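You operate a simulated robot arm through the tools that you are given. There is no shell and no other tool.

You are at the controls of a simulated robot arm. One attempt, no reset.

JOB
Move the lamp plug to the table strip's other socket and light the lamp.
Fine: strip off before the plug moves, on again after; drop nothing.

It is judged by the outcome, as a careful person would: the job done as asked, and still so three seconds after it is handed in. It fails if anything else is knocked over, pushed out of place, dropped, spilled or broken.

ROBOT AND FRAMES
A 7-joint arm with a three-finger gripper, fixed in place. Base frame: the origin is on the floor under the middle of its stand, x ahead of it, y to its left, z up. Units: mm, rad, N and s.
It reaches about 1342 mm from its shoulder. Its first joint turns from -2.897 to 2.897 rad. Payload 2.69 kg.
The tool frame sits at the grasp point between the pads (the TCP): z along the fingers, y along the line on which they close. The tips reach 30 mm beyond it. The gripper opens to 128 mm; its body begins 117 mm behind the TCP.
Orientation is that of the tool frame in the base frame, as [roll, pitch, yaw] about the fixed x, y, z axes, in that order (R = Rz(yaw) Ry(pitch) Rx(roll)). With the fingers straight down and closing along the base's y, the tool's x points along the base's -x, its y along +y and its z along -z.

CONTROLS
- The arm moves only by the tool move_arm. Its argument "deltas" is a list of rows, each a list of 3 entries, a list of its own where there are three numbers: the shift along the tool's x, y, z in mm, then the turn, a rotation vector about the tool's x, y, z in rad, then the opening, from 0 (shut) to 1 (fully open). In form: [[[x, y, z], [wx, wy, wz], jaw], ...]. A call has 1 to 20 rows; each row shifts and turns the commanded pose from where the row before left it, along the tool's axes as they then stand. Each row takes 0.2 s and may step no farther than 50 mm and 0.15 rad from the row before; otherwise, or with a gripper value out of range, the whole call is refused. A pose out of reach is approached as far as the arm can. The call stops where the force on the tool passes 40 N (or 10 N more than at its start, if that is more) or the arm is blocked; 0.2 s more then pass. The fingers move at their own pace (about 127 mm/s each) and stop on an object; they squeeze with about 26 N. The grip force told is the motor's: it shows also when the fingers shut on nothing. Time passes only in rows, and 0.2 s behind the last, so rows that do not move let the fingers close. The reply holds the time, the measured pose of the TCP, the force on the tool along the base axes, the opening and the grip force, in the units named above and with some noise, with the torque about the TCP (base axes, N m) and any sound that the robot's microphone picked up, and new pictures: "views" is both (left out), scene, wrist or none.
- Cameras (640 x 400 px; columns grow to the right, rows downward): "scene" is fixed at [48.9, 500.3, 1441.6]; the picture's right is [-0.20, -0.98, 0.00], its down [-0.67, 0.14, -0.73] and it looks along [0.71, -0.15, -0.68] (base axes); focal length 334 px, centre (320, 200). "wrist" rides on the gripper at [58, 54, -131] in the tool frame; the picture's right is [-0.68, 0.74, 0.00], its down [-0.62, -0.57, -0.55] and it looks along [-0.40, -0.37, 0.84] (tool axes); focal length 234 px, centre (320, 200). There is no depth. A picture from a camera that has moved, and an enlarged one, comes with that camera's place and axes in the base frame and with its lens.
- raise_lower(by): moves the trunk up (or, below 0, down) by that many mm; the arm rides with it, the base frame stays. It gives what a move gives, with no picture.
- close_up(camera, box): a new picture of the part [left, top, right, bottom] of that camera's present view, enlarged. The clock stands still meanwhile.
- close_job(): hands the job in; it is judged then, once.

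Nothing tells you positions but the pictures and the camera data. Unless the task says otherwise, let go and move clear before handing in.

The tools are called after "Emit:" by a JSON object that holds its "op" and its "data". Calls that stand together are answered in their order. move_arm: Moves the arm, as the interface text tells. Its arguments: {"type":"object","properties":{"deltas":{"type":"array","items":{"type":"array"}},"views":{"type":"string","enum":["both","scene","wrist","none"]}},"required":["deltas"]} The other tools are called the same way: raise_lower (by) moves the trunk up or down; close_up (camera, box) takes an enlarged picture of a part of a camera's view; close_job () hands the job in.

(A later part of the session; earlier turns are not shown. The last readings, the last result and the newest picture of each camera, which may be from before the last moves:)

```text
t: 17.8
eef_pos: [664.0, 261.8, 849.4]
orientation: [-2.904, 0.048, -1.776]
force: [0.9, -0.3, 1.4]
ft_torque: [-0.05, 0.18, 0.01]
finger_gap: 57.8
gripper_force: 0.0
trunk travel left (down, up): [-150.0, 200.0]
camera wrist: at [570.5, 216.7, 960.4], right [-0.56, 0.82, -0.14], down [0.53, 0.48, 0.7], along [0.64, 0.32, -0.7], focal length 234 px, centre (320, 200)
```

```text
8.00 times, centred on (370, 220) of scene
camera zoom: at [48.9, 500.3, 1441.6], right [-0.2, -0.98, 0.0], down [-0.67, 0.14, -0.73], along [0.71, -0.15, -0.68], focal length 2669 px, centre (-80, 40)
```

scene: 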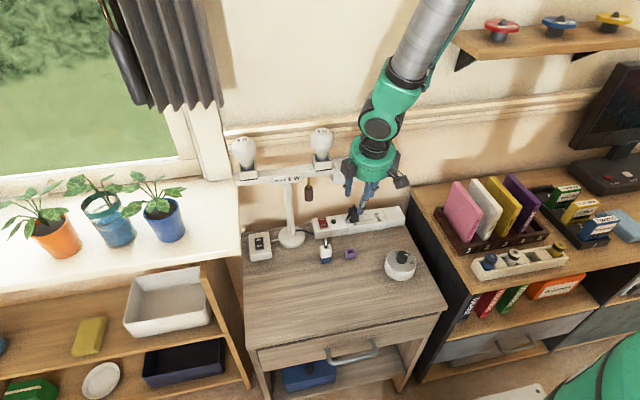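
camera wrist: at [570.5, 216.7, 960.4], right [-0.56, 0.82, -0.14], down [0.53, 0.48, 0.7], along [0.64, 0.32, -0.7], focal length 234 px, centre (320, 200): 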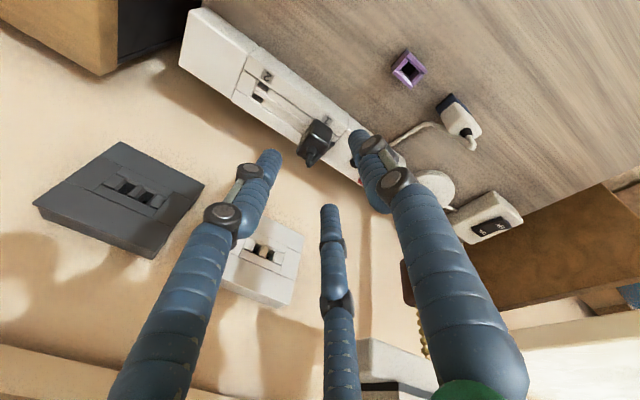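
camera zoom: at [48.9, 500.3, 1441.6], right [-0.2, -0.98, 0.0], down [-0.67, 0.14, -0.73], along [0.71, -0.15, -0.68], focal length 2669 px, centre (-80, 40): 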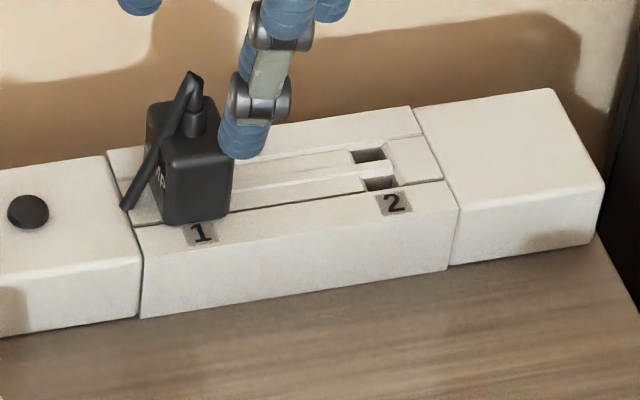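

The plug's front face is at x≈688 and its centre near (700, 262); socket 2 is near (700, 188), a spacing of about 73 mm. I'll descend along the finger axis with the fingers straddling the plug and pause halfway to check.

Emit:
{"op": "move_arm", "data": {"deltas": [[[-0.95, -3.6, 26.4], [0, 0, 0], 0.45], [[-0.95, -3.6, 26.4], [0, 0, 0], 0.45], [[0, 0, 0], [0, 0, 0], 0.45]]}}

Emit:
{"op": "close_up", "data": {"camera": "wrist", "box": [200, 60, 440, 240]}}

Emit:
{"op": "close_up", "data": {"camera": "scene", "box": [310, 150, 430, 240]}}

```text
t: 18.6
eef_pos: [682.7, 263.2, 800.2]
orientation: [-2.904, 0.048, -1.774]
force: [0.2, -0.3, -0.3]
ft_torque: [-0.02, 0.05, -0.01]
finger_gap: 57.5
gripper_force: 0.0
trunk travel left (down, up): [-150.0, 200.0]
camera wrist: at [589.5, 217.0, 912.1], right [-0.56, 0.82, -0.14], down [0.53, 0.49, 0.69], along [0.64, 0.32, -0.71], focal length 234 px, centre (320, 200)
```

scene: 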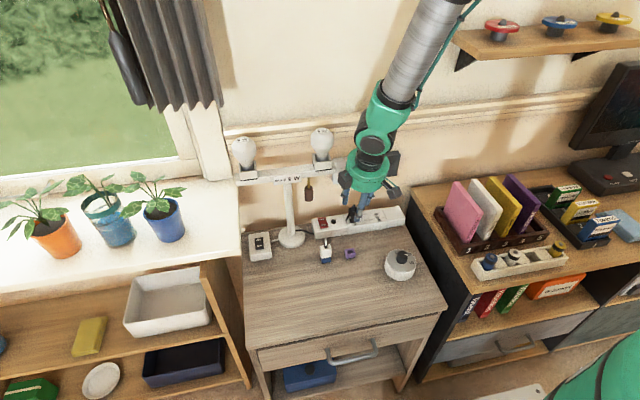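
wrist: 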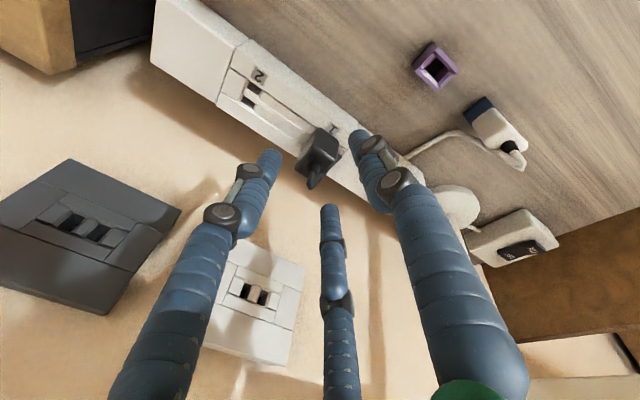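

```text
2.22 times, centred on (320, 150) of wrist
camera zoom: at [589.5, 217.0, 912.1], right [-0.56, 0.82, -0.14], down [0.53, 0.49, 0.69], along [0.64, 0.32, -0.71], focal length 520 px, centre (320, 311)
```

zoom: 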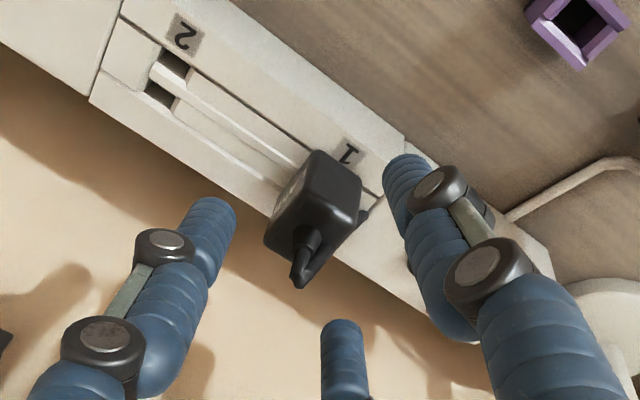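

```text
4.44 times, centred on (370, 195) of scene
camera zoom: at [48.9, 500.3, 1441.6], right [-0.2, -0.98, 0.0], down [-0.67, 0.14, -0.73], along [0.71, -0.15, -0.68], focal length 1483 px, centre (98, 222)
```

zoom: 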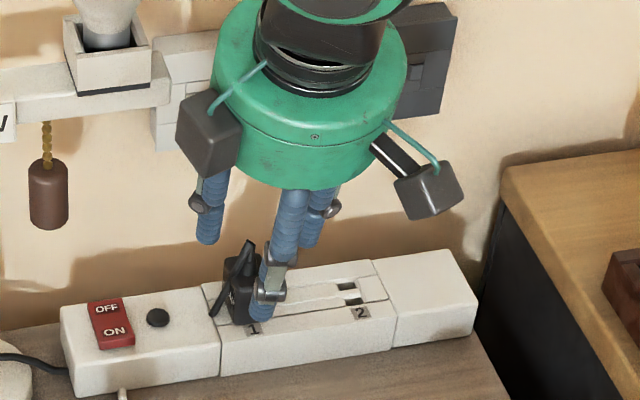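

The fingers are nicely centred around the plug. I'll lower to just above the strip surface.

Emit:
{"op": "move_arm", "data": {"deltas": [[[0.25, -0.4, 13.8], [0, 0, 0], 0.45], [[0.25, -0.4, 13.8], [0, 0, 0], 0.45], [[0.25, -0.4, 13.8], [0, 0, 0], 0.45], [[0, 0, 0], [0, 0, 0], 0.45]]}}

Emit:
{"op": "close_up", "data": {"camera": "wrist", "box": [200, 60, 440, 240]}}

Emit:
{"op": "close_up", "data": {"camera": "scene", "box": [310, 150, 430, 240]}}

```text
t: 19.6
eef_pos: [694.1, 260.3, 760.1]
orientation: [-2.901, 0.051, -1.775]
force: [0.1, -0.8, -0.3]
ft_torque: [0.02, -0.02, 0.01]
finger_gap: 57.7
gripper_force: 0.0
trunk travel left (down, up): [-150.0, 200.0]
camera wrist: at [600.7, 215.5, 871.4], right [-0.56, 0.82, -0.14], down [0.53, 0.48, 0.7], along [0.64, 0.32, -0.7], focal length 234 px, centre (320, 200)
```

scene: 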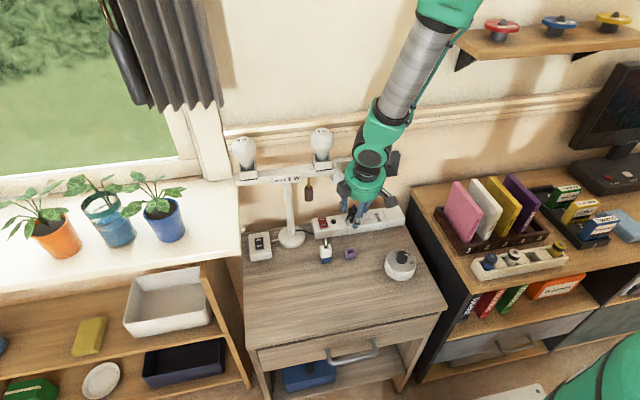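
wrist: 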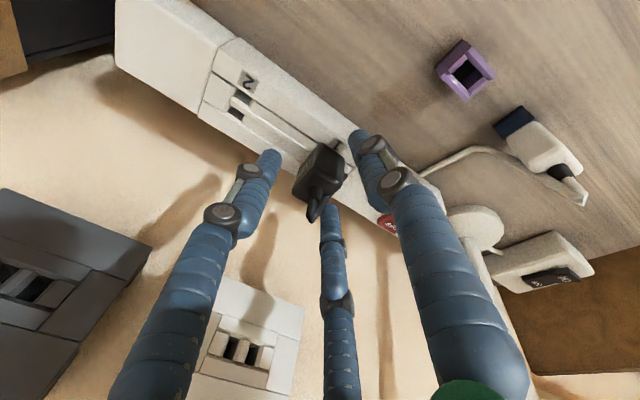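

```text
2.22 times, centred on (320, 150) of wrist
camera zoom: at [600.7, 215.5, 871.4], right [-0.56, 0.82, -0.14], down [0.53, 0.48, 0.7], along [0.64, 0.32, -0.7], focal length 520 px, centre (320, 311)
```

zoom: 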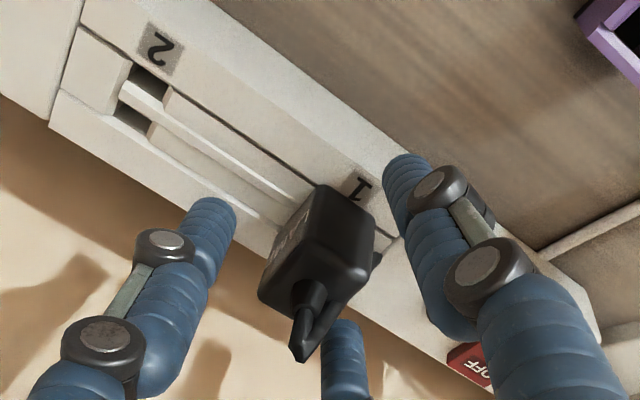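

```text
4.44 times, centred on (370, 195) of scene
camera zoom: at [48.9, 500.3, 1441.6], right [-0.2, -0.98, 0.0], down [-0.67, 0.14, -0.73], along [0.71, -0.15, -0.68], focal length 1483 px, centre (98, 222)
```

zoom: 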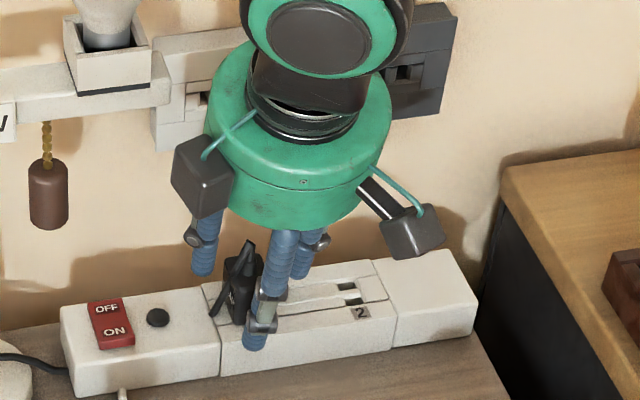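

The plug sits centred between the fingers. I'll drop 2 mm more and close on it.

Emit:
{"op": "move_arm", "data": {"deltas": [[[0, 0, 2.0], [0, 0, 0], 0.45], [[0, 0, 0], [0, 0, 0], 0.3], [[0, 0, 0], [0, 0, 0], 0.2], [[0, 0, 0], [0, 0, 0], 0.1], [[0, 0, 0], [0, 0, 0], 0], [[0, 0, 0], [0, 0, 0], 0]]}}

Emit:
{"op": "close_up", "data": {"camera": "wrist", "box": [200, 60, 440, 240]}}

Emit:
{"op": "close_up", "data": {"camera": "scene", "box": [310, 150, 430, 240]}}

```text
t: 21.0
eef_pos: [695.8, 262.0, 757.7]
orientation: [-2.902, 0.05, -1.774]
force: [4.4, 11.4, 1.8]
ft_torque: [0.53, -0.27, 0.26]
finger_gap: 31.5
gripper_force: 26.3
trunk travel left (down, up): [-150.0, 200.0]
camera wrist: at [601.6, 216.2, 869.4], right [-0.56, 0.82, -0.14], down [0.53, 0.48, 0.7], along [0.64, 0.32, -0.7], focal length 234 px, centre (320, 200)
```

scene: 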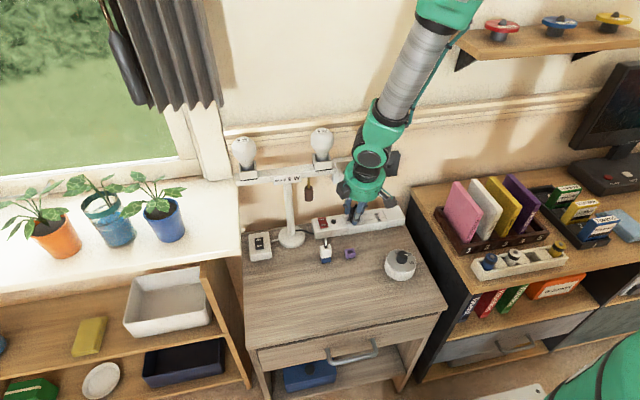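
wrist: 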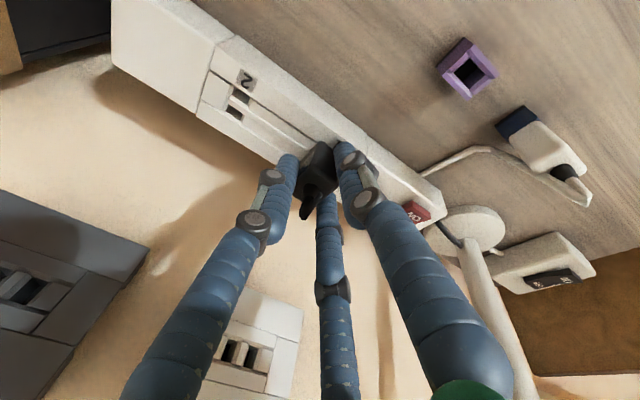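

```text
2.22 times, centred on (320, 150) of wrist
camera zoom: at [601.6, 216.2, 869.4], right [-0.56, 0.82, -0.14], down [0.53, 0.48, 0.7], along [0.64, 0.32, -0.7], focal length 520 px, centre (320, 311)
```

zoom: 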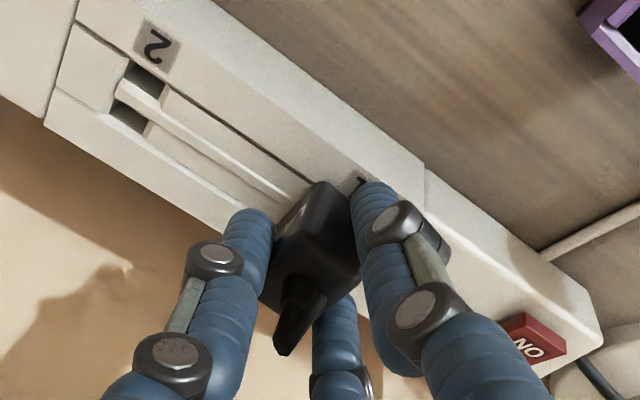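

```text
4.44 times, centred on (370, 195) of scene
camera zoom: at [48.9, 500.3, 1441.6], right [-0.2, -0.98, 0.0], down [-0.67, 0.14, -0.73], along [0.71, -0.15, -0.68], focal length 1483 px, centre (98, 222)
```

zoom: 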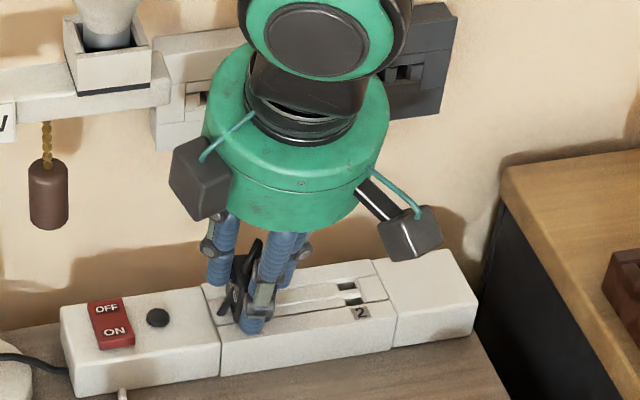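

It's gripped at a 31.5 mm gap with 26 N. A side load of about 11 N shows the hand is roughly 2 mm off in y, so I'll shift to relieve it before pulling.

Emit:
{"op": "move_arm", "data": {"deltas": [[[-1.8, -0.3, 0.2], [0, 0, 0], 0], [[0, 0, 0], [0, 0, 0], 0]], "views": "none"}}

```text
t: 21.6
eef_pos: [694.9, 263.5, 758.2]
orientation: [-2.905, 0.046, -1.777]
force: [1.3, 1.7, 4.5]
ft_torque: [0.07, -0.16, 0.08]
finger_gap: 31.5
gripper_force: 26.0
trunk travel left (down, up): [-150.0, 200.0]
```

The side load is gone. Now I'll pull straight up in small steps.

Emit:
{"op": "move_arm", "data": {"deltas": [[[-0.15, -0.7, -2.9], [0, 0, 0], 0], [[-0.15, -0.7, -2.9], [0, 0, 0], 0], [[-0.15, -0.7, -2.9], [0, 0, 0], 0]], "views": "wrist"}}

Emit:
{"op": "close_up", "data": {"camera": "wrist", "box": [200, 60, 440, 240]}}

Emit:
{"op": "close_up", "data": {"camera": "scene", "box": [330, 185, 410, 245]}}

```text
t: 22.4
eef_pos: [695.8, 262.5, 766.3]
orientation: [-2.904, 0.049, -1.774]
force: [-1.9, 8.8, -1.4]
ft_torque: [0.5, 0.09, 0.17]
finger_gap: 31.0
gripper_force: 26.4
trunk travel left (down, up): [-150.0, 200.0]
camera wrist: at [601.9, 216.7, 877.5], right [-0.56, 0.82, -0.14], down [0.53, 0.49, 0.7], along [0.64, 0.32, -0.7], focal length 234 px, centre (320, 200)
```

wrist: 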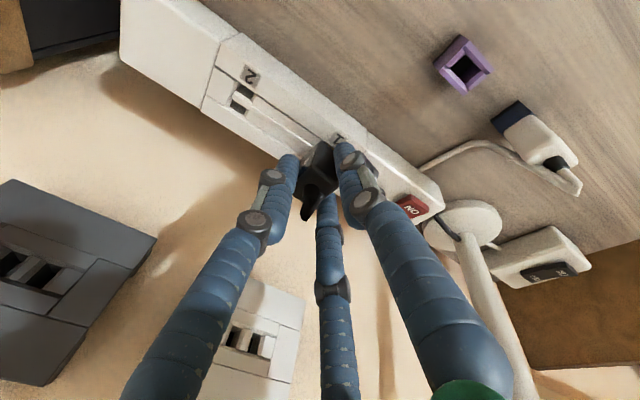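

```text
2.22 times, centred on (320, 150) of wrist
camera zoom: at [601.9, 216.7, 877.5], right [-0.56, 0.82, -0.14], down [0.53, 0.49, 0.7], along [0.64, 0.32, -0.7], focal length 520 px, centre (320, 311)
```

zoom: 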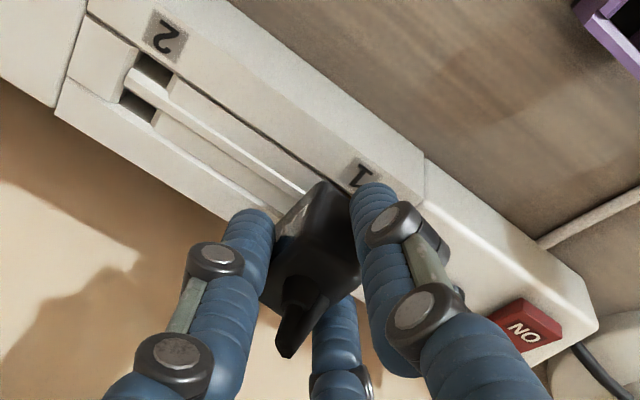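

```text
6.67 times, centred on (370, 215) of scene
camera zoom: at [48.9, 500.3, 1441.6], right [-0.2, -0.98, 0.0], down [-0.67, 0.14, -0.73], along [0.71, -0.15, -0.68], focal length 2224 px, centre (-13, 100)
```

zoom: 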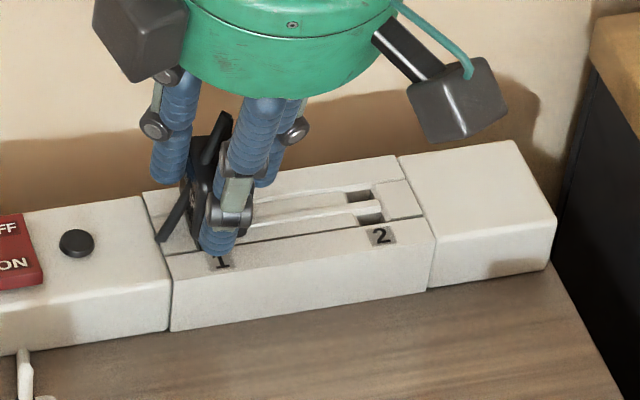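

The plug is rising with the fingers. I'll keep going straight up.

Emit:
{"op": "move_arm", "data": {"deltas": [[[-0.19, -0.94, -3.88], [0, 0, 0], 0], [[-0.19, -0.94, -3.88], [0, 0, 0], 0], [[-0.19, -0.94, -3.88], [0, 0, 0], 0], [[-0.19, -0.94, -3.88], [0, 0, 0], 0], [[0, 0, 0], [0, 0, 0], 0]], "views": "wrist"}}

Emit:
{"op": "close_up", "data": {"camera": "wrist", "box": [200, 60, 440, 240]}}

Emit:
{"op": "close_up", "data": {"camera": "scene", "box": [330, 185, 410, 245]}}

```text
t: 23.6
eef_pos: [695.7, 262.0, 781.9]
orientation: [-2.902, 0.047, -1.776]
force: [0.0, 1.2, 1.0]
ft_torque: [0.0, 0.0, -0.02]
finger_gap: 31.2
gripper_force: 25.7
trunk travel left (down, up): [-150.0, 200.0]
camera wrist: at [602.1, 216.0, 893.3], right [-0.56, 0.82, -0.14], down [0.53, 0.49, 0.7], along [0.64, 0.32, -0.7], focal length 234 px, centre (320, 200)
```

wrist: 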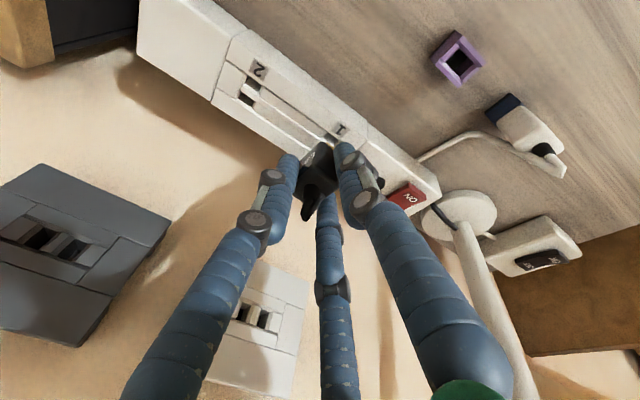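

```text
2.22 times, centred on (320, 150) of wrist
camera zoom: at [602.1, 216.0, 893.3], right [-0.56, 0.82, -0.14], down [0.53, 0.49, 0.7], along [0.64, 0.32, -0.7], focal length 520 px, centre (320, 311)
```

zoom: 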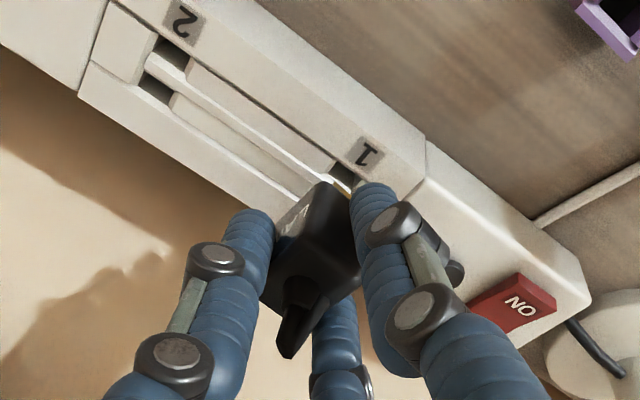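

```text
6.67 times, centred on (370, 215) of scene
camera zoom: at [48.9, 500.3, 1441.6], right [-0.2, -0.98, 0.0], down [-0.67, 0.14, -0.73], along [0.71, -0.15, -0.68], focal length 2224 px, centre (-13, 100)
```

zoom: 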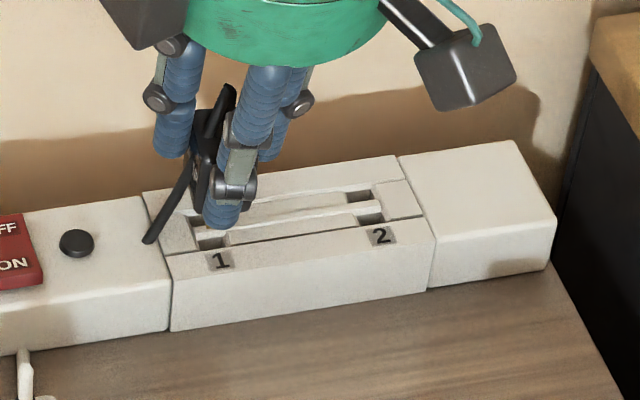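

The plug is out (a brass pin and the empty socket 1 hole are visible) and the load is near zero. I'll lift 15 mm more and look at the pins against both sockets.

Emit:
{"op": "move_arm", "data": {"deltas": [[[-0.35, -1.75, -7.3], [0, 0, 0], 0], [[-0.35, -1.75, -7.3], [0, 0, 0], 0], [[0, 0, 0], [0, 0, 0], 0]]}}

Emit:
{"op": "close_up", "data": {"camera": "wrist", "box": [220, 60, 380, 180]}}

Emit:
{"op": "close_up", "data": {"camera": "scene", "box": [335, 180, 399, 240]}}

```text
t: 24.4
eef_pos: [694.4, 261.6, 797.7]
orientation: [-2.904, 0.049, -1.775]
force: [-0.1, -0.5, 0.4]
ft_torque: [0.04, -0.01, -0.01]
finger_gap: 30.7
gripper_force: 25.8
trunk travel left (down, up): [-150.0, 200.0]
camera wrist: at [601.5, 215.8, 908.8], right [-0.56, 0.82, -0.14], down [0.53, 0.49, 0.7], along [0.64, 0.32, -0.7], focal length 234 px, centre (320, 200)
```

scene: 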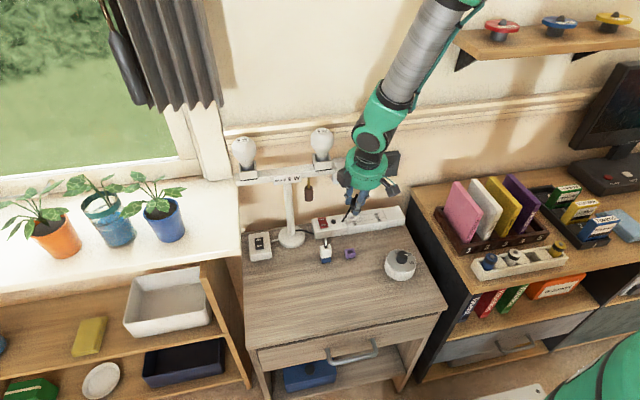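
wrist: 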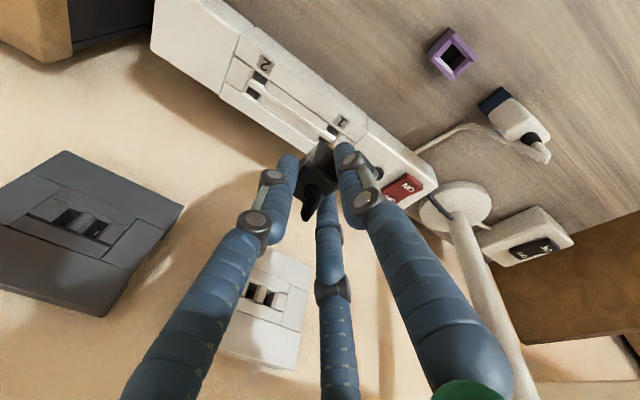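

```text
3.33 times, centred on (300, 120) of wrist
camera zoom: at [601.5, 215.8, 908.8], right [-0.56, 0.82, -0.14], down [0.53, 0.49, 0.7], along [0.64, 0.32, -0.7], focal length 781 px, centre (387, 467)
```

zoom: 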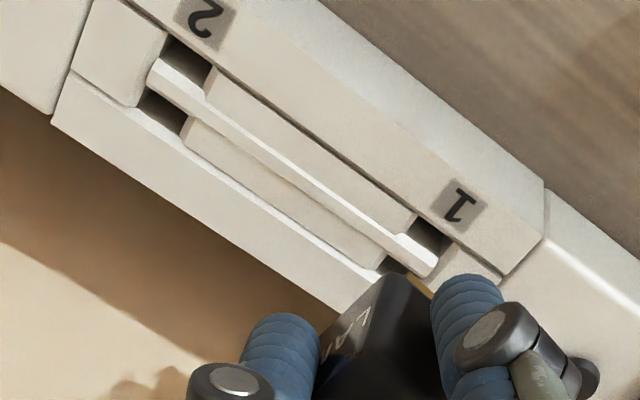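

```text
6.67 times, centred on (367, 210) of scene
camera zoom: at [48.9, 500.3, 1441.6], right [-0.2, -0.98, 0.0], down [-0.67, 0.14, -0.73], along [0.71, -0.15, -0.68], focal length 2224 px, centre (7, 133)
```

zoom: 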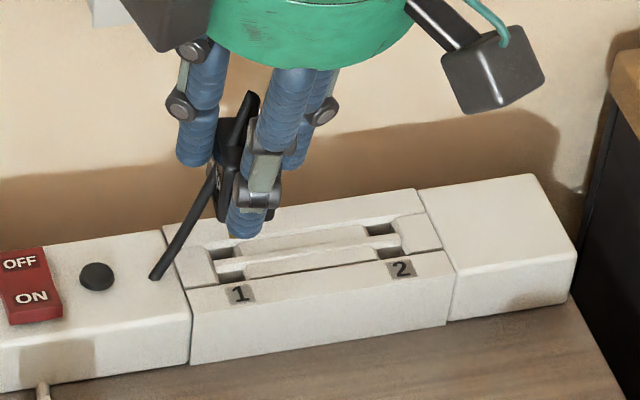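

Both sockets are in view now. I'll zoom in closely to measure the exact spacing between matching slot corners.

Emit:
{"op": "close_up", "data": {"camera": "wrist", "box": [235, 55, 299, 95]}}

Emit:
{"op": "close_up", "data": {"camera": "wrist", "box": [300, 105, 364, 145]}}

Emit:
{"op": "close_up", "data": {"camera": "scene", "box": [355, 205, 403, 235]}}

```text
10.00 times, centred on (267, 75) of wrist
camera zoom: at [601.5, 215.8, 908.8], right [-0.56, 0.82, -0.14], down [0.53, 0.49, 0.7], along [0.64, 0.32, -0.7], focal length 2342 px, centre (850, 1450)
```

zoom: 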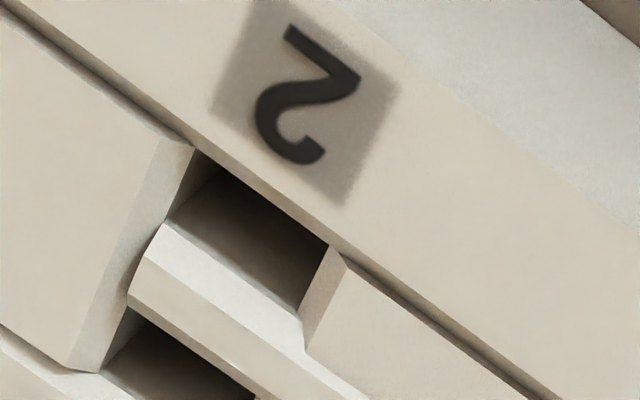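

```text
10.00 times, centred on (332, 125) of wrist
camera zoom: at [601.5, 215.8, 908.8], right [-0.56, 0.82, -0.14], down [0.53, 0.49, 0.7], along [0.64, 0.32, -0.7], focal length 2342 px, centre (200, 950)
```

zoom: 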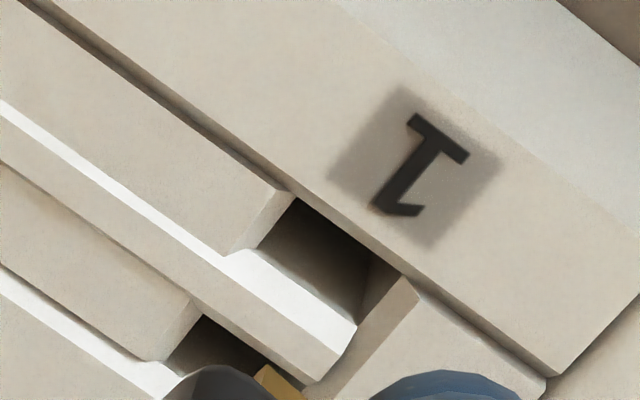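

```text
13.33 times, centred on (379, 220) of scene
camera zoom: at [48.9, 500.3, 1441.6], right [-0.2, -0.98, 0.0], down [-0.67, 0.14, -0.73], along [0.71, -0.15, -0.68], focal length 4448 px, centre (-467, -67)
```

zoom: 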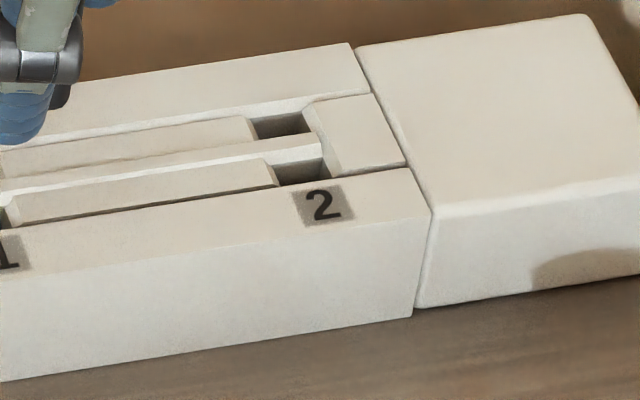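

The slots have chamfered lead-ins and the spacing measures about 72 mm straight along −y. I'll carry the plug across at this height.

Emit:
{"op": "move_arm", "data": {"deltas": [[[17.5, -3.73, 0.04], [0, 0, 0], 0], [[17.5, -3.73, 0.04], [0, 0, 0], 0], [[17.5, -3.73, 0.04], [0, 0, 0], 0], [[17.4, -3.7, 0.04], [0, 0, 0], 0], [[0, 0, 0], [0, 0, 0], 0], [[0, 0, 0], [0, 0, 0], 0]]}}

Emit:
{"op": "close_up", "data": {"camera": "wrist", "box": [220, 60, 380, 180]}}

Emit:
{"op": "close_up", "data": {"camera": "scene", "box": [350, 185, 414, 235]}}

```text
t: 25.8
eef_pos: [695.3, 190.5, 796.1]
orientation: [-2.903, 0.05, -1.777]
force: [0.5, 0.0, -0.5]
ft_torque: [-0.01, 0.03, 0.02]
finger_gap: 30.8
gripper_force: 25.7
trunk travel left (down, up): [-150.0, 200.0]
camera wrist: at [602.3, 144.3, 907.9], right [-0.56, 0.82, -0.14], down [0.53, 0.49, 0.7], along [0.64, 0.32, -0.7], focal length 234 px, centre (320, 200)
```

scene: 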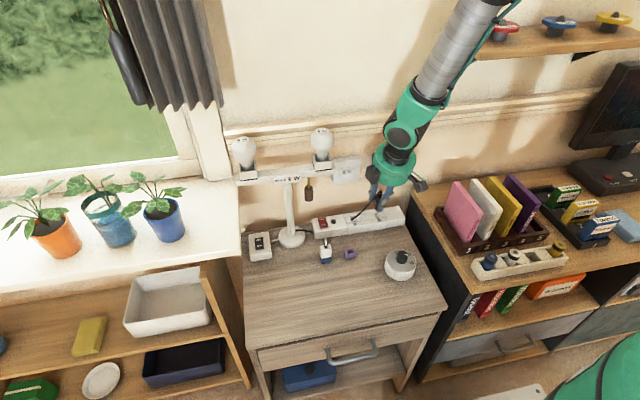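
wrist: 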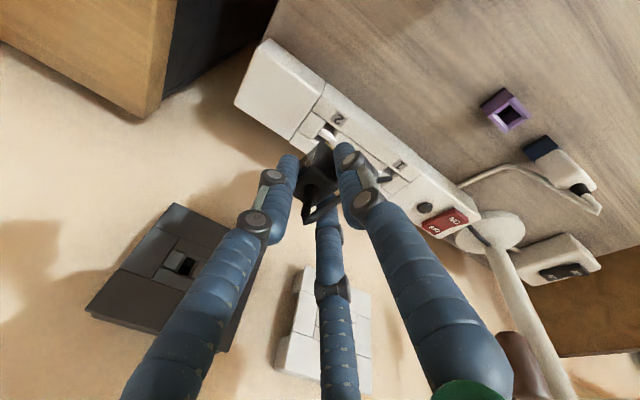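

```text
3.33 times, centred on (300, 120) of wrist
camera zoom: at [602.3, 144.3, 907.9], right [-0.56, 0.82, -0.14], down [0.53, 0.49, 0.7], along [0.64, 0.32, -0.7], focal length 781 px, centre (387, 467)
```

zoom: 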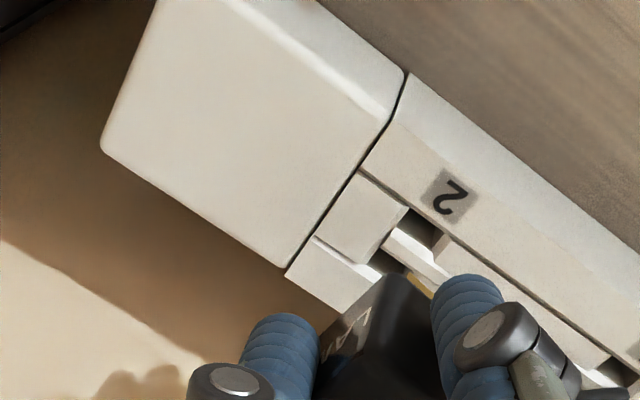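

```text
8.00 times, centred on (382, 210) of scene
camera zoom: at [48.9, 500.3, 1441.6], right [-0.2, -0.98, 0.0], down [-0.67, 0.14, -0.73], along [0.71, -0.15, -0.68], focal length 2669 px, centre (-176, 120)
```

zoom: 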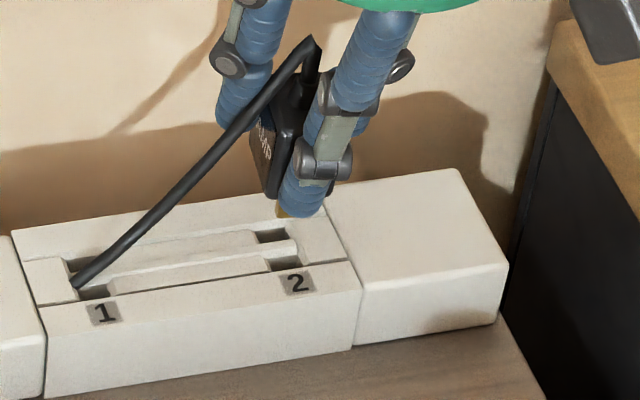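

The plug hangs over socket 2 and the cord stretches along with no trouble. I'll zoom to compare this view with the same view over socket 1 and fine-tune the offset.

Emit:
{"op": "close_up", "data": {"camera": "wrist", "box": [300, 105, 364, 145]}}

Emit:
{"op": "close_up", "data": {"camera": "scene", "box": [365, 195, 405, 225]}}

```text
10.00 times, centred on (332, 125) of wrist
camera zoom: at [602.3, 144.3, 907.9], right [-0.56, 0.82, -0.14], down [0.53, 0.49, 0.7], along [0.64, 0.32, -0.7], focal length 2342 px, centre (200, 950)
```

zoom: 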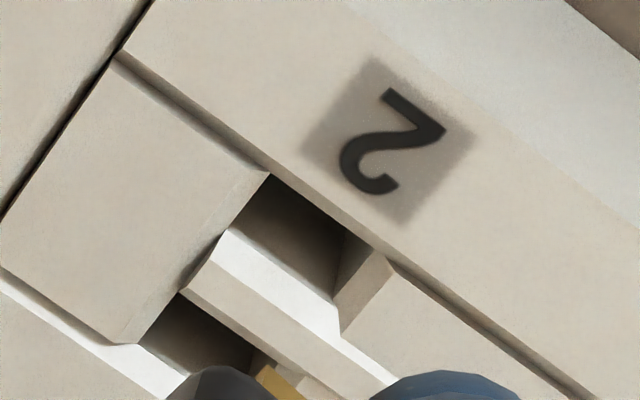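

```text
13.33 times, centred on (385, 210) of scene
camera zoom: at [48.9, 500.3, 1441.6], right [-0.2, -0.98, 0.0], down [-0.67, 0.14, -0.73], along [0.71, -0.15, -0.68], focal length 4448 px, centre (-547, 67)
```

zoom: 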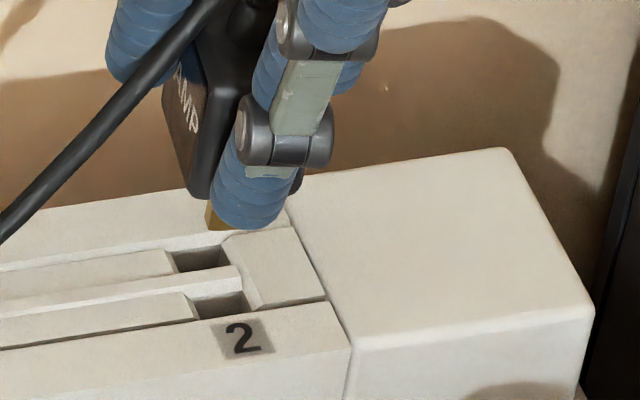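

The pixel comparison and the scene view both say the plug is about 2.3 mm too far to +y. I'll correct that and lower it close to the slots.

Emit:
{"op": "move_arm", "data": {"deltas": [[[2.29, -0.29, -0.05], [0, 0, 0], 0], [[0.22, 1.06, 4.37], [0, 0, 0], 0], [[0.22, 1.06, 4.37], [0, 0, 0], 0], [[0.22, 1.06, 4.37], [0, 0, 0], 0], [[0.15, 0.7, 2.9], [0, 0, 0], 0], [[0, 0, 0], [0, 0, 0], 0]]}}

Emit:
{"op": "close_up", "data": {"camera": "wrist", "box": [300, 105, 364, 145]}}

Emit:
{"op": "close_up", "data": {"camera": "scene", "box": [365, 195, 405, 225]}}

```text
t: 27.2
eef_pos: [694.7, 187.7, 780.7]
orientation: [-2.904, 0.05, -1.775]
force: [-0.1, -0.3, -0.1]
ft_torque: [0.03, 0.03, -0.05]
finger_gap: 31.0
gripper_force: 26.3
trunk travel left (down, up): [-150.0, 200.0]
camera wrist: at [601.1, 142.5, 891.6], right [-0.56, 0.82, -0.14], down [0.53, 0.49, 0.7], along [0.64, 0.32, -0.7], focal length 234 px, centre (320, 200)
```

scene: 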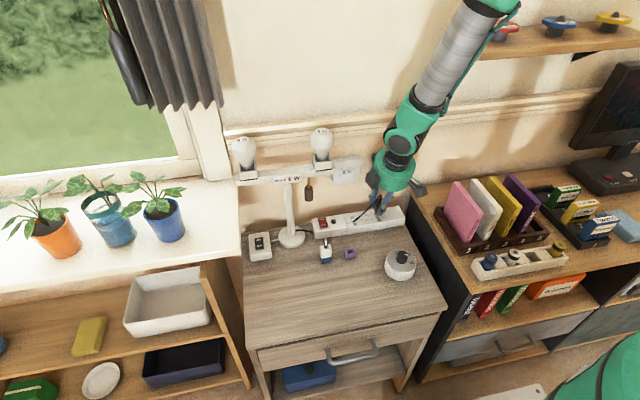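
wrist: 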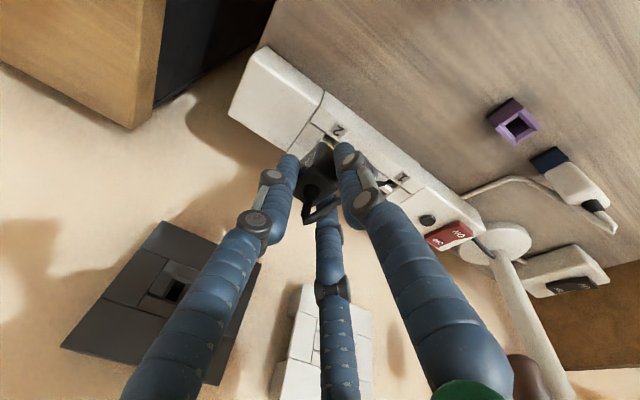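

```text
10.00 times, centred on (332, 125) of wrist
camera zoom: at [601.1, 142.5, 891.6], right [-0.56, 0.82, -0.14], down [0.53, 0.49, 0.7], along [0.64, 0.32, -0.7], focal length 2342 px, centre (200, 950)
```

zoom: 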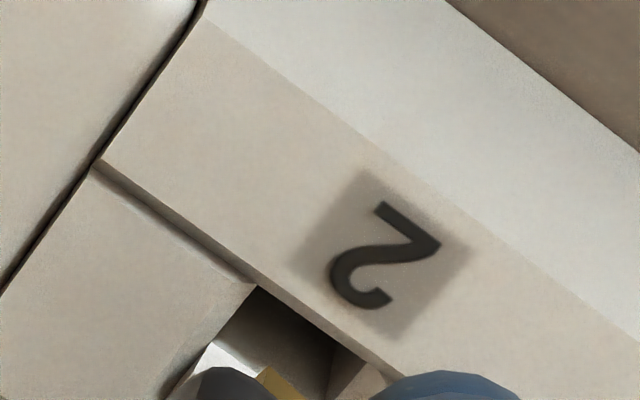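

```text
13.33 times, centred on (385, 210) of scene
camera zoom: at [48.9, 500.3, 1441.6], right [-0.2, -0.98, 0.0], down [-0.67, 0.14, -0.73], along [0.71, -0.15, -0.68], focal length 4448 px, centre (-547, 67)
```

zoom: 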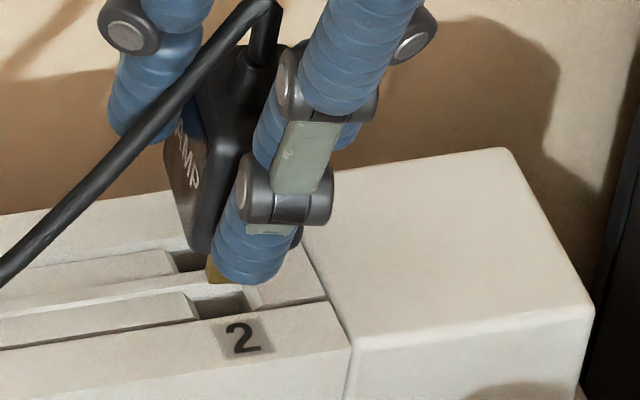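

The pin now lines up with the slot's centre. I'll lower in small steps and watch the force.

Emit:
{"op": "move_arm", "data": {"deltas": [[[0.17, 0.82, 3.4], [0, 0, 0], 0], [[0.17, 0.82, 3.4], [0, 0, 0], 0], [[0.1, 0.47, 1.94], [0, 0, 0], 0], [[0.1, 0.47, 1.94], [0, 0, 0], 0]], "views": "none"}}

Emit:
{"op": "close_up", "data": {"camera": "scene", "box": [365, 195, 405, 225]}}

Emit:
{"op": "close_up", "data": {"camera": "wrist", "box": [280, 90, 360, 150]}}

```text
t: 28.2
eef_pos: [694.8, 188.4, 769.7]
orientation: [-2.903, 0.049, -1.776]
force: [0.5, 0.3, -0.3]
ft_torque: [-0.03, -0.06, 0.01]
finger_gap: 30.7
gripper_force: 26.0
trunk travel left (down, up): [-150.0, 200.0]
```

```text
13.33 times, centred on (385, 210) of scene
camera zoom: at [48.9, 500.3, 1441.6], right [-0.2, -0.98, 0.0], down [-0.67, 0.14, -0.73], along [0.71, -0.15, -0.68], focal length 4448 px, centre (-547, 67)
```

zoom: 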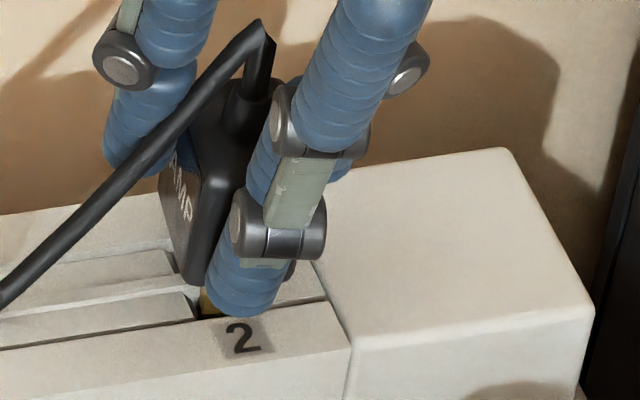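

```text
6.67 times, centred on (320, 120) of wrist
camera zoom: at [600.9, 142.6, 881.5], right [-0.56, 0.82, -0.14], down [0.53, 0.48, 0.7], along [0.64, 0.32, -0.7], focal length 1561 px, centre (320, 733)
```

zoom: 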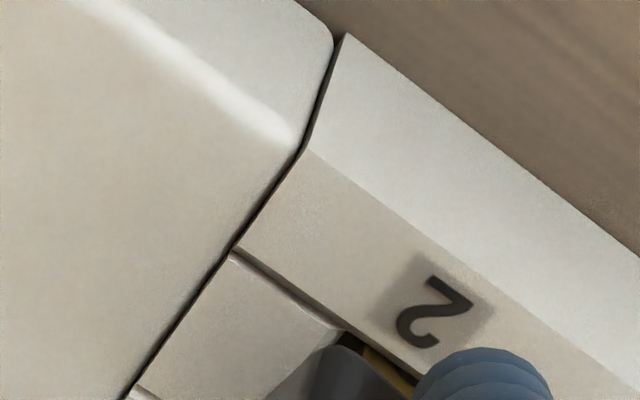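

The pin tips are entering the slot with no force. I'll keep lowering gently.

Emit:
{"op": "move_arm", "data": {"deltas": [[[0.1, 0.47, 1.94], [0, 0, 0], 0], [[0.1, 0.47, 1.94], [0, 0, 0], 0], [[0.1, 0.47, 1.94], [0, 0, 0], 0]], "views": "none"}}

Emit:
{"op": "close_up", "data": {"camera": "scene", "box": [365, 195, 405, 225]}}

```text
t: 29.0
eef_pos: [695.1, 187.9, 764.5]
orientation: [-2.901, 0.048, -1.774]
force: [3.8, 1.5, 0.2]
ft_torque: [0.06, -0.21, 0.06]
finger_gap: 31.1
gripper_force: 26.3
trunk travel left (down, up): [-150.0, 200.0]
```

```text
13.33 times, centred on (385, 210) of scene
camera zoom: at [48.9, 500.3, 1441.6], right [-0.2, -0.98, 0.0], down [-0.67, 0.14, -0.73], along [0.71, -0.15, -0.68], focal length 4448 px, centre (-547, 67)
```

zoom: 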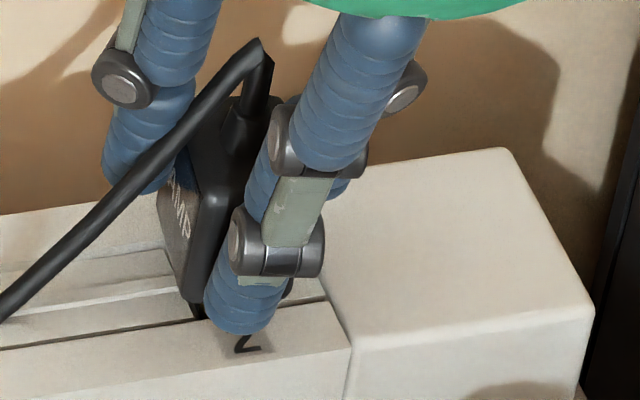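

It is sliding in with only light side forces (under 4 N). I'll keep pushing down gently.

Emit:
{"op": "move_arm", "data": {"deltas": [[[0.1, 0.47, 1.94], [0, 0, 0], 0], [[0.1, 0.47, 1.94], [0, 0, 0], 0], [[0.05, 0.24, 0.97], [0, 0, 0], 0]], "views": "none"}}

Emit:
{"op": "close_up", "data": {"camera": "scene", "box": [365, 195, 405, 225]}}

Emit:
{"op": "close_up", "data": {"camera": "wrist", "box": [240, 90, 400, 210]}}

```text
t: 29.8
eef_pos: [694.4, 187.8, 759.3]
orientation: [-2.902, 0.049, -1.774]
force: [1.4, -1.5, 2.7]
ft_torque: [-0.03, -0.12, -0.01]
finger_gap: 31.0
gripper_force: 25.9
trunk travel left (down, up): [-150.0, 200.0]
```

```text
13.33 times, centred on (385, 210) of scene
camera zoom: at [48.9, 500.3, 1441.6], right [-0.2, -0.98, 0.0], down [-0.67, 0.14, -0.73], along [0.71, -0.15, -0.68], focal length 4448 px, centre (-547, 67)
```

zoom: 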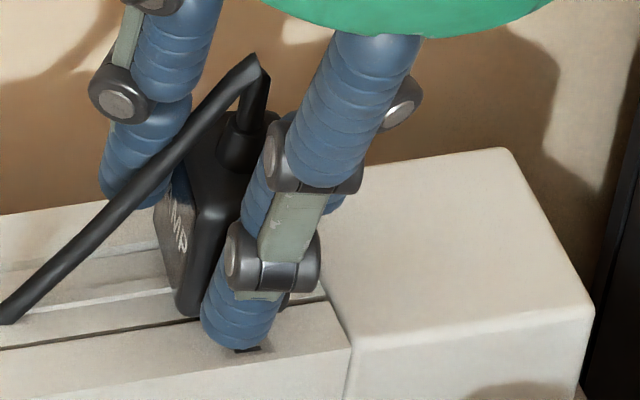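

```text
3.33 times, centred on (320, 150) of wrist
camera zoom: at [601.3, 142.4, 871.1], right [-0.56, 0.82, -0.14], down [0.53, 0.49, 0.7], along [0.64, 0.32, -0.7], focal length 781 px, centre (320, 367)
```

zoom: 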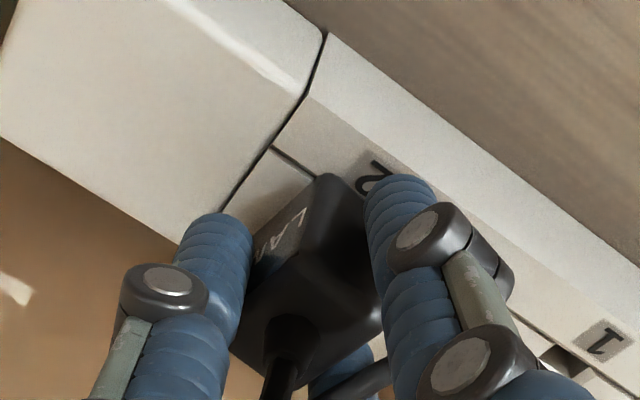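

The plug is almost flush. I'll push the last millimetres until it seats and the upward force rises.

Emit:
{"op": "move_arm", "data": {"deltas": [[[0.05, 0.24, 0.97], [0, 0, 0], 0], [[0.05, 0.24, 0.97], [0, 0, 0], 0], [[0.05, 0.24, 0.97], [0, 0, 0], 0]], "views": "none"}}

Emit:
{"op": "close_up", "data": {"camera": "scene", "box": [365, 195, 405, 225]}}

Emit:
{"op": "close_up", "data": {"camera": "wrist", "box": [240, 90, 400, 210]}}

```text
t: 30.6
eef_pos: [695.1, 188.2, 756.6]
orientation: [-2.9, 0.05, -1.775]
force: [-5.1, 2.3, 19.1]
ft_torque: [-0.09, 0.0, 0.02]
finger_gap: 30.7
gripper_force: 26.3
trunk travel left (down, up): [-150.0, 200.0]
```

```text
13.33 times, centred on (385, 210) of scene
camera zoom: at [48.9, 500.3, 1441.6], right [-0.2, -0.98, 0.0], down [-0.67, 0.14, -0.73], along [0.71, -0.15, -0.68], focal length 4448 px, centre (-547, 67)
```

zoom: 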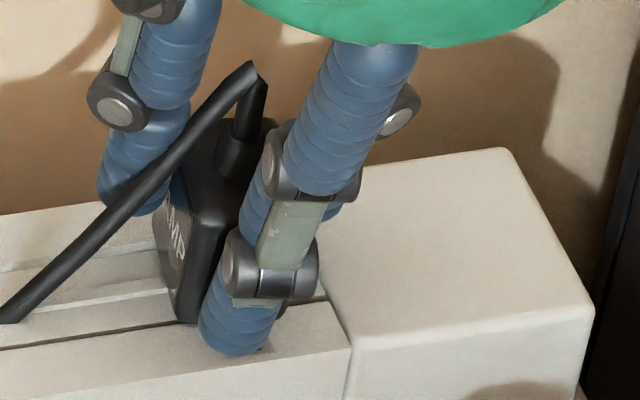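

```text
3.33 times, centred on (320, 150) of wrist
camera zoom: at [601.2, 142.5, 868.6], right [-0.56, 0.82, -0.14], down [0.53, 0.48, 0.7], along [0.64, 0.32, -0.7], focal length 781 px, centre (320, 367)
```

zoom: 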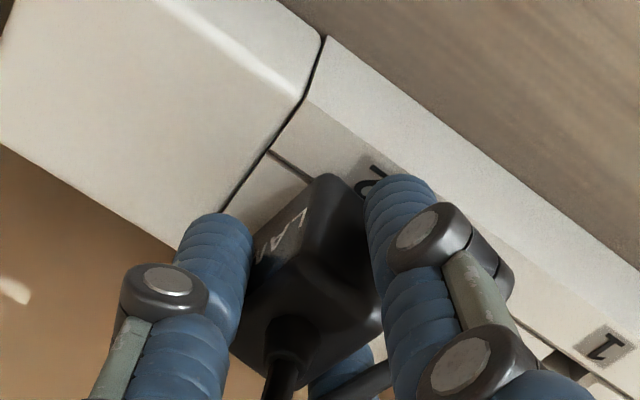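

It's seated: 19 N of upward force and the body looks flush. I'll ease off, open the fingers and lift away along the finger axis.

Emit:
{"op": "move_arm", "data": {"deltas": [[[-0.1, -0.4, -1.6], [0, 0, 0], 0], [[0, 0, 0], [0, 0, 0], 0.2], [[-0.05, -0.24, -0.97], [0, 0, 0], 0.35], [[0, 0, 0], [0, 0, 0], 0.45], [[0, 0, 0], [0, 0, 0], 0.45]], "views": "wrist"}}

Emit:
{"op": "close_up", "data": {"camera": "wrist", "box": [200, 60, 440, 240]}}

Emit:
{"op": "close_up", "data": {"camera": "scene", "box": [345, 180, 409, 230]}}

```text
t: 31.8
eef_pos: [695.3, 188.9, 759.7]
orientation: [-2.904, 0.047, -1.774]
force: [-0.2, 0.0, -0.1]
ft_torque: [0.04, 0.03, 0.0]
finger_gap: 57.3
gripper_force: 0.1
trunk travel left (down, up): [-150.0, 200.0]
camera wrist: at [601.4, 142.4, 870.2], right [-0.56, 0.82, -0.14], down [0.53, 0.49, 0.7], along [0.64, 0.32, -0.7], focal length 234 px, centre (320, 200)
```

wrist: 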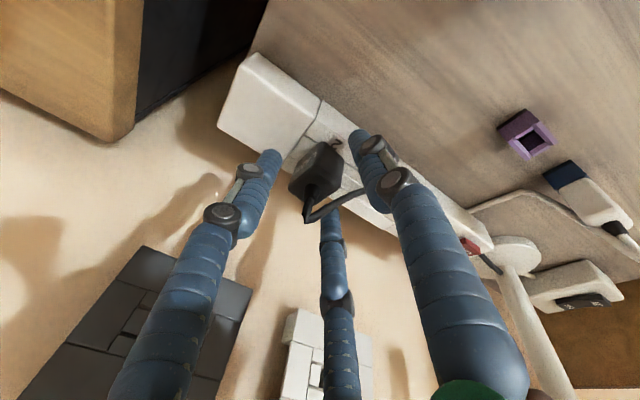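

```text
2.22 times, centred on (320, 150) of wrist
camera zoom: at [601.4, 142.4, 870.2], right [-0.56, 0.82, -0.14], down [0.53, 0.49, 0.7], along [0.64, 0.32, -0.7], focal length 520 px, centre (320, 311)
```

zoom: 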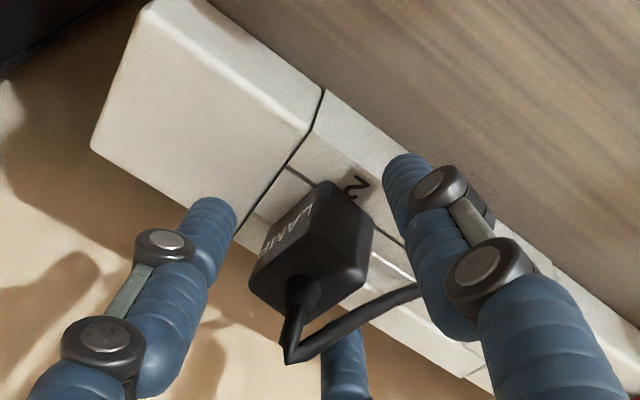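

```text
8.00 times, centred on (377, 205) of scene
camera zoom: at [48.9, 500.3, 1441.6], right [-0.2, -0.98, 0.0], down [-0.67, 0.14, -0.73], along [0.71, -0.15, -0.68], focal length 2669 px, centre (-136, 160)
```

zoom: 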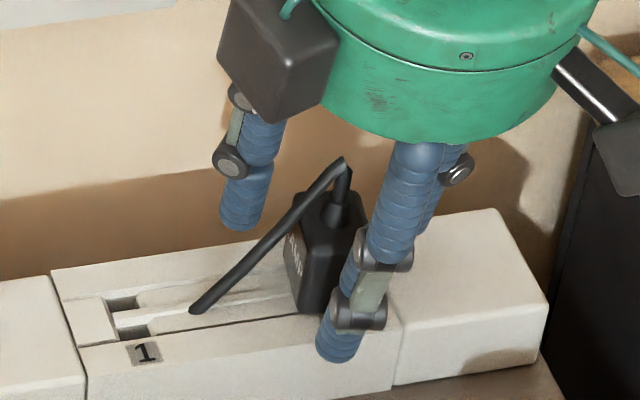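

The plug sits properly in socket 2 and the fingers are clear. I'll lift up along the finger axis.

Emit:
{"op": "move_arm", "data": {"deltas": [[[0, 0, -15], [0, 0, 0], 0.45], [[0, 0, -25], [0, 0, 0], 0.45], [[0, 0, -25], [0, 0, 0], 0.45], [[0, 0, -25], [0, 0, 0], 0.45], [[0, 0, -20], [0, 0, 0], 0.45], [[0, 0, 0], [0, 0, 0], 0.45]]}}

Emit:
{"op": "close_up", "data": {"camera": "scene", "box": [310, 185, 410, 245]}}

Emit:
{"op": "close_up", "data": {"camera": "wrist", "box": [220, 40, 420, 180]}}

```text
t: 33.2
eef_pos: [666.3, 190.4, 865.1]
orientation: [-2.903, 0.049, -1.775]
force: [-1.1, 0.1, -0.4]
ft_torque: [-0.03, -0.05, 0.0]
finger_gap: 57.5
gripper_force: 0.1
trunk travel left (down, up): [-150.0, 200.0]
camera wrist: at [573.8, 144.4, 977.0], right [-0.56, 0.82, -0.14], down [0.53, 0.49, 0.7], along [0.64, 0.32, -0.7], focal length 234 px, centre (320, 200)
```

scene: 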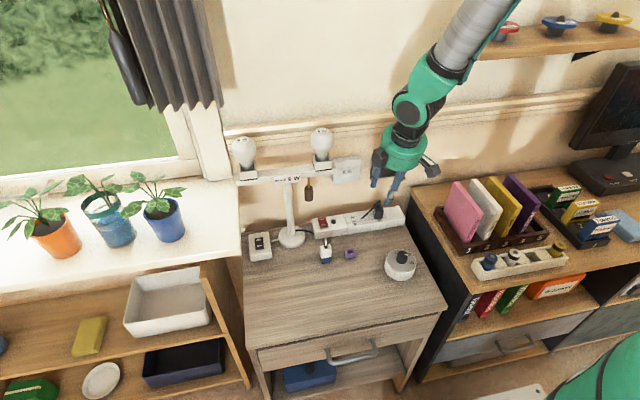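
wrist: 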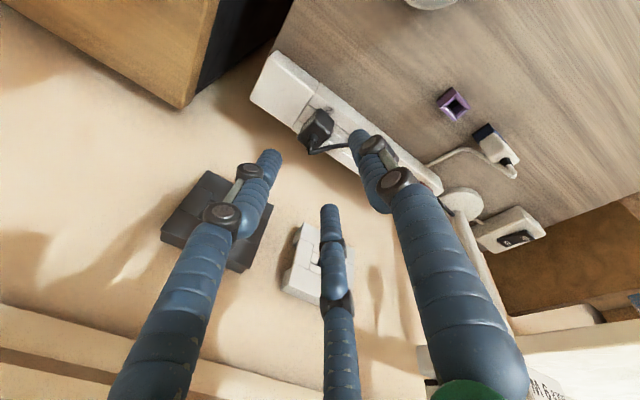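

```text
6.40 times, centred on (360, 215) of scene
camera zoom: at [48.9, 500.3, 1441.6], right [-0.2, -0.98, 0.0], down [-0.67, 0.14, -0.73], along [0.71, -0.15, -0.68], focal length 2135 px, centre (64, 104)
```

zoom: 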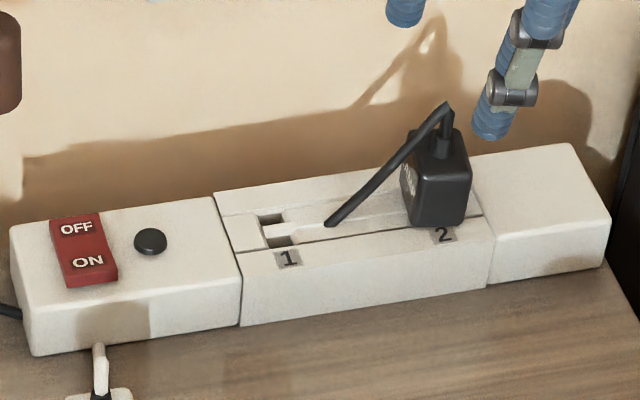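

```text
2.86 times, centred on (320, 110) of wrist
camera zoom: at [573.8, 144.4, 977.0], right [-0.56, 0.82, -0.14], down [0.53, 0.49, 0.7], along [0.64, 0.32, -0.7], focal length 669 px, centre (320, 457)
```

zoom: 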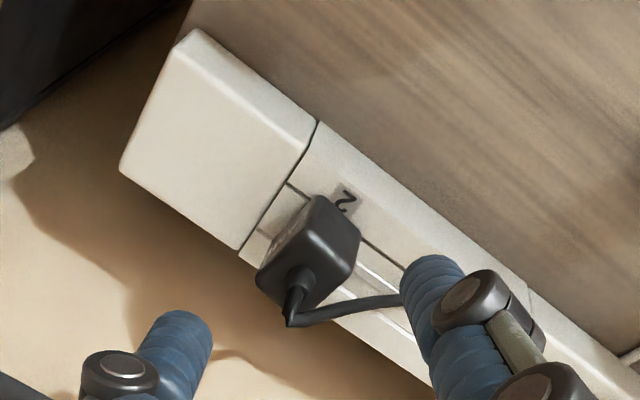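

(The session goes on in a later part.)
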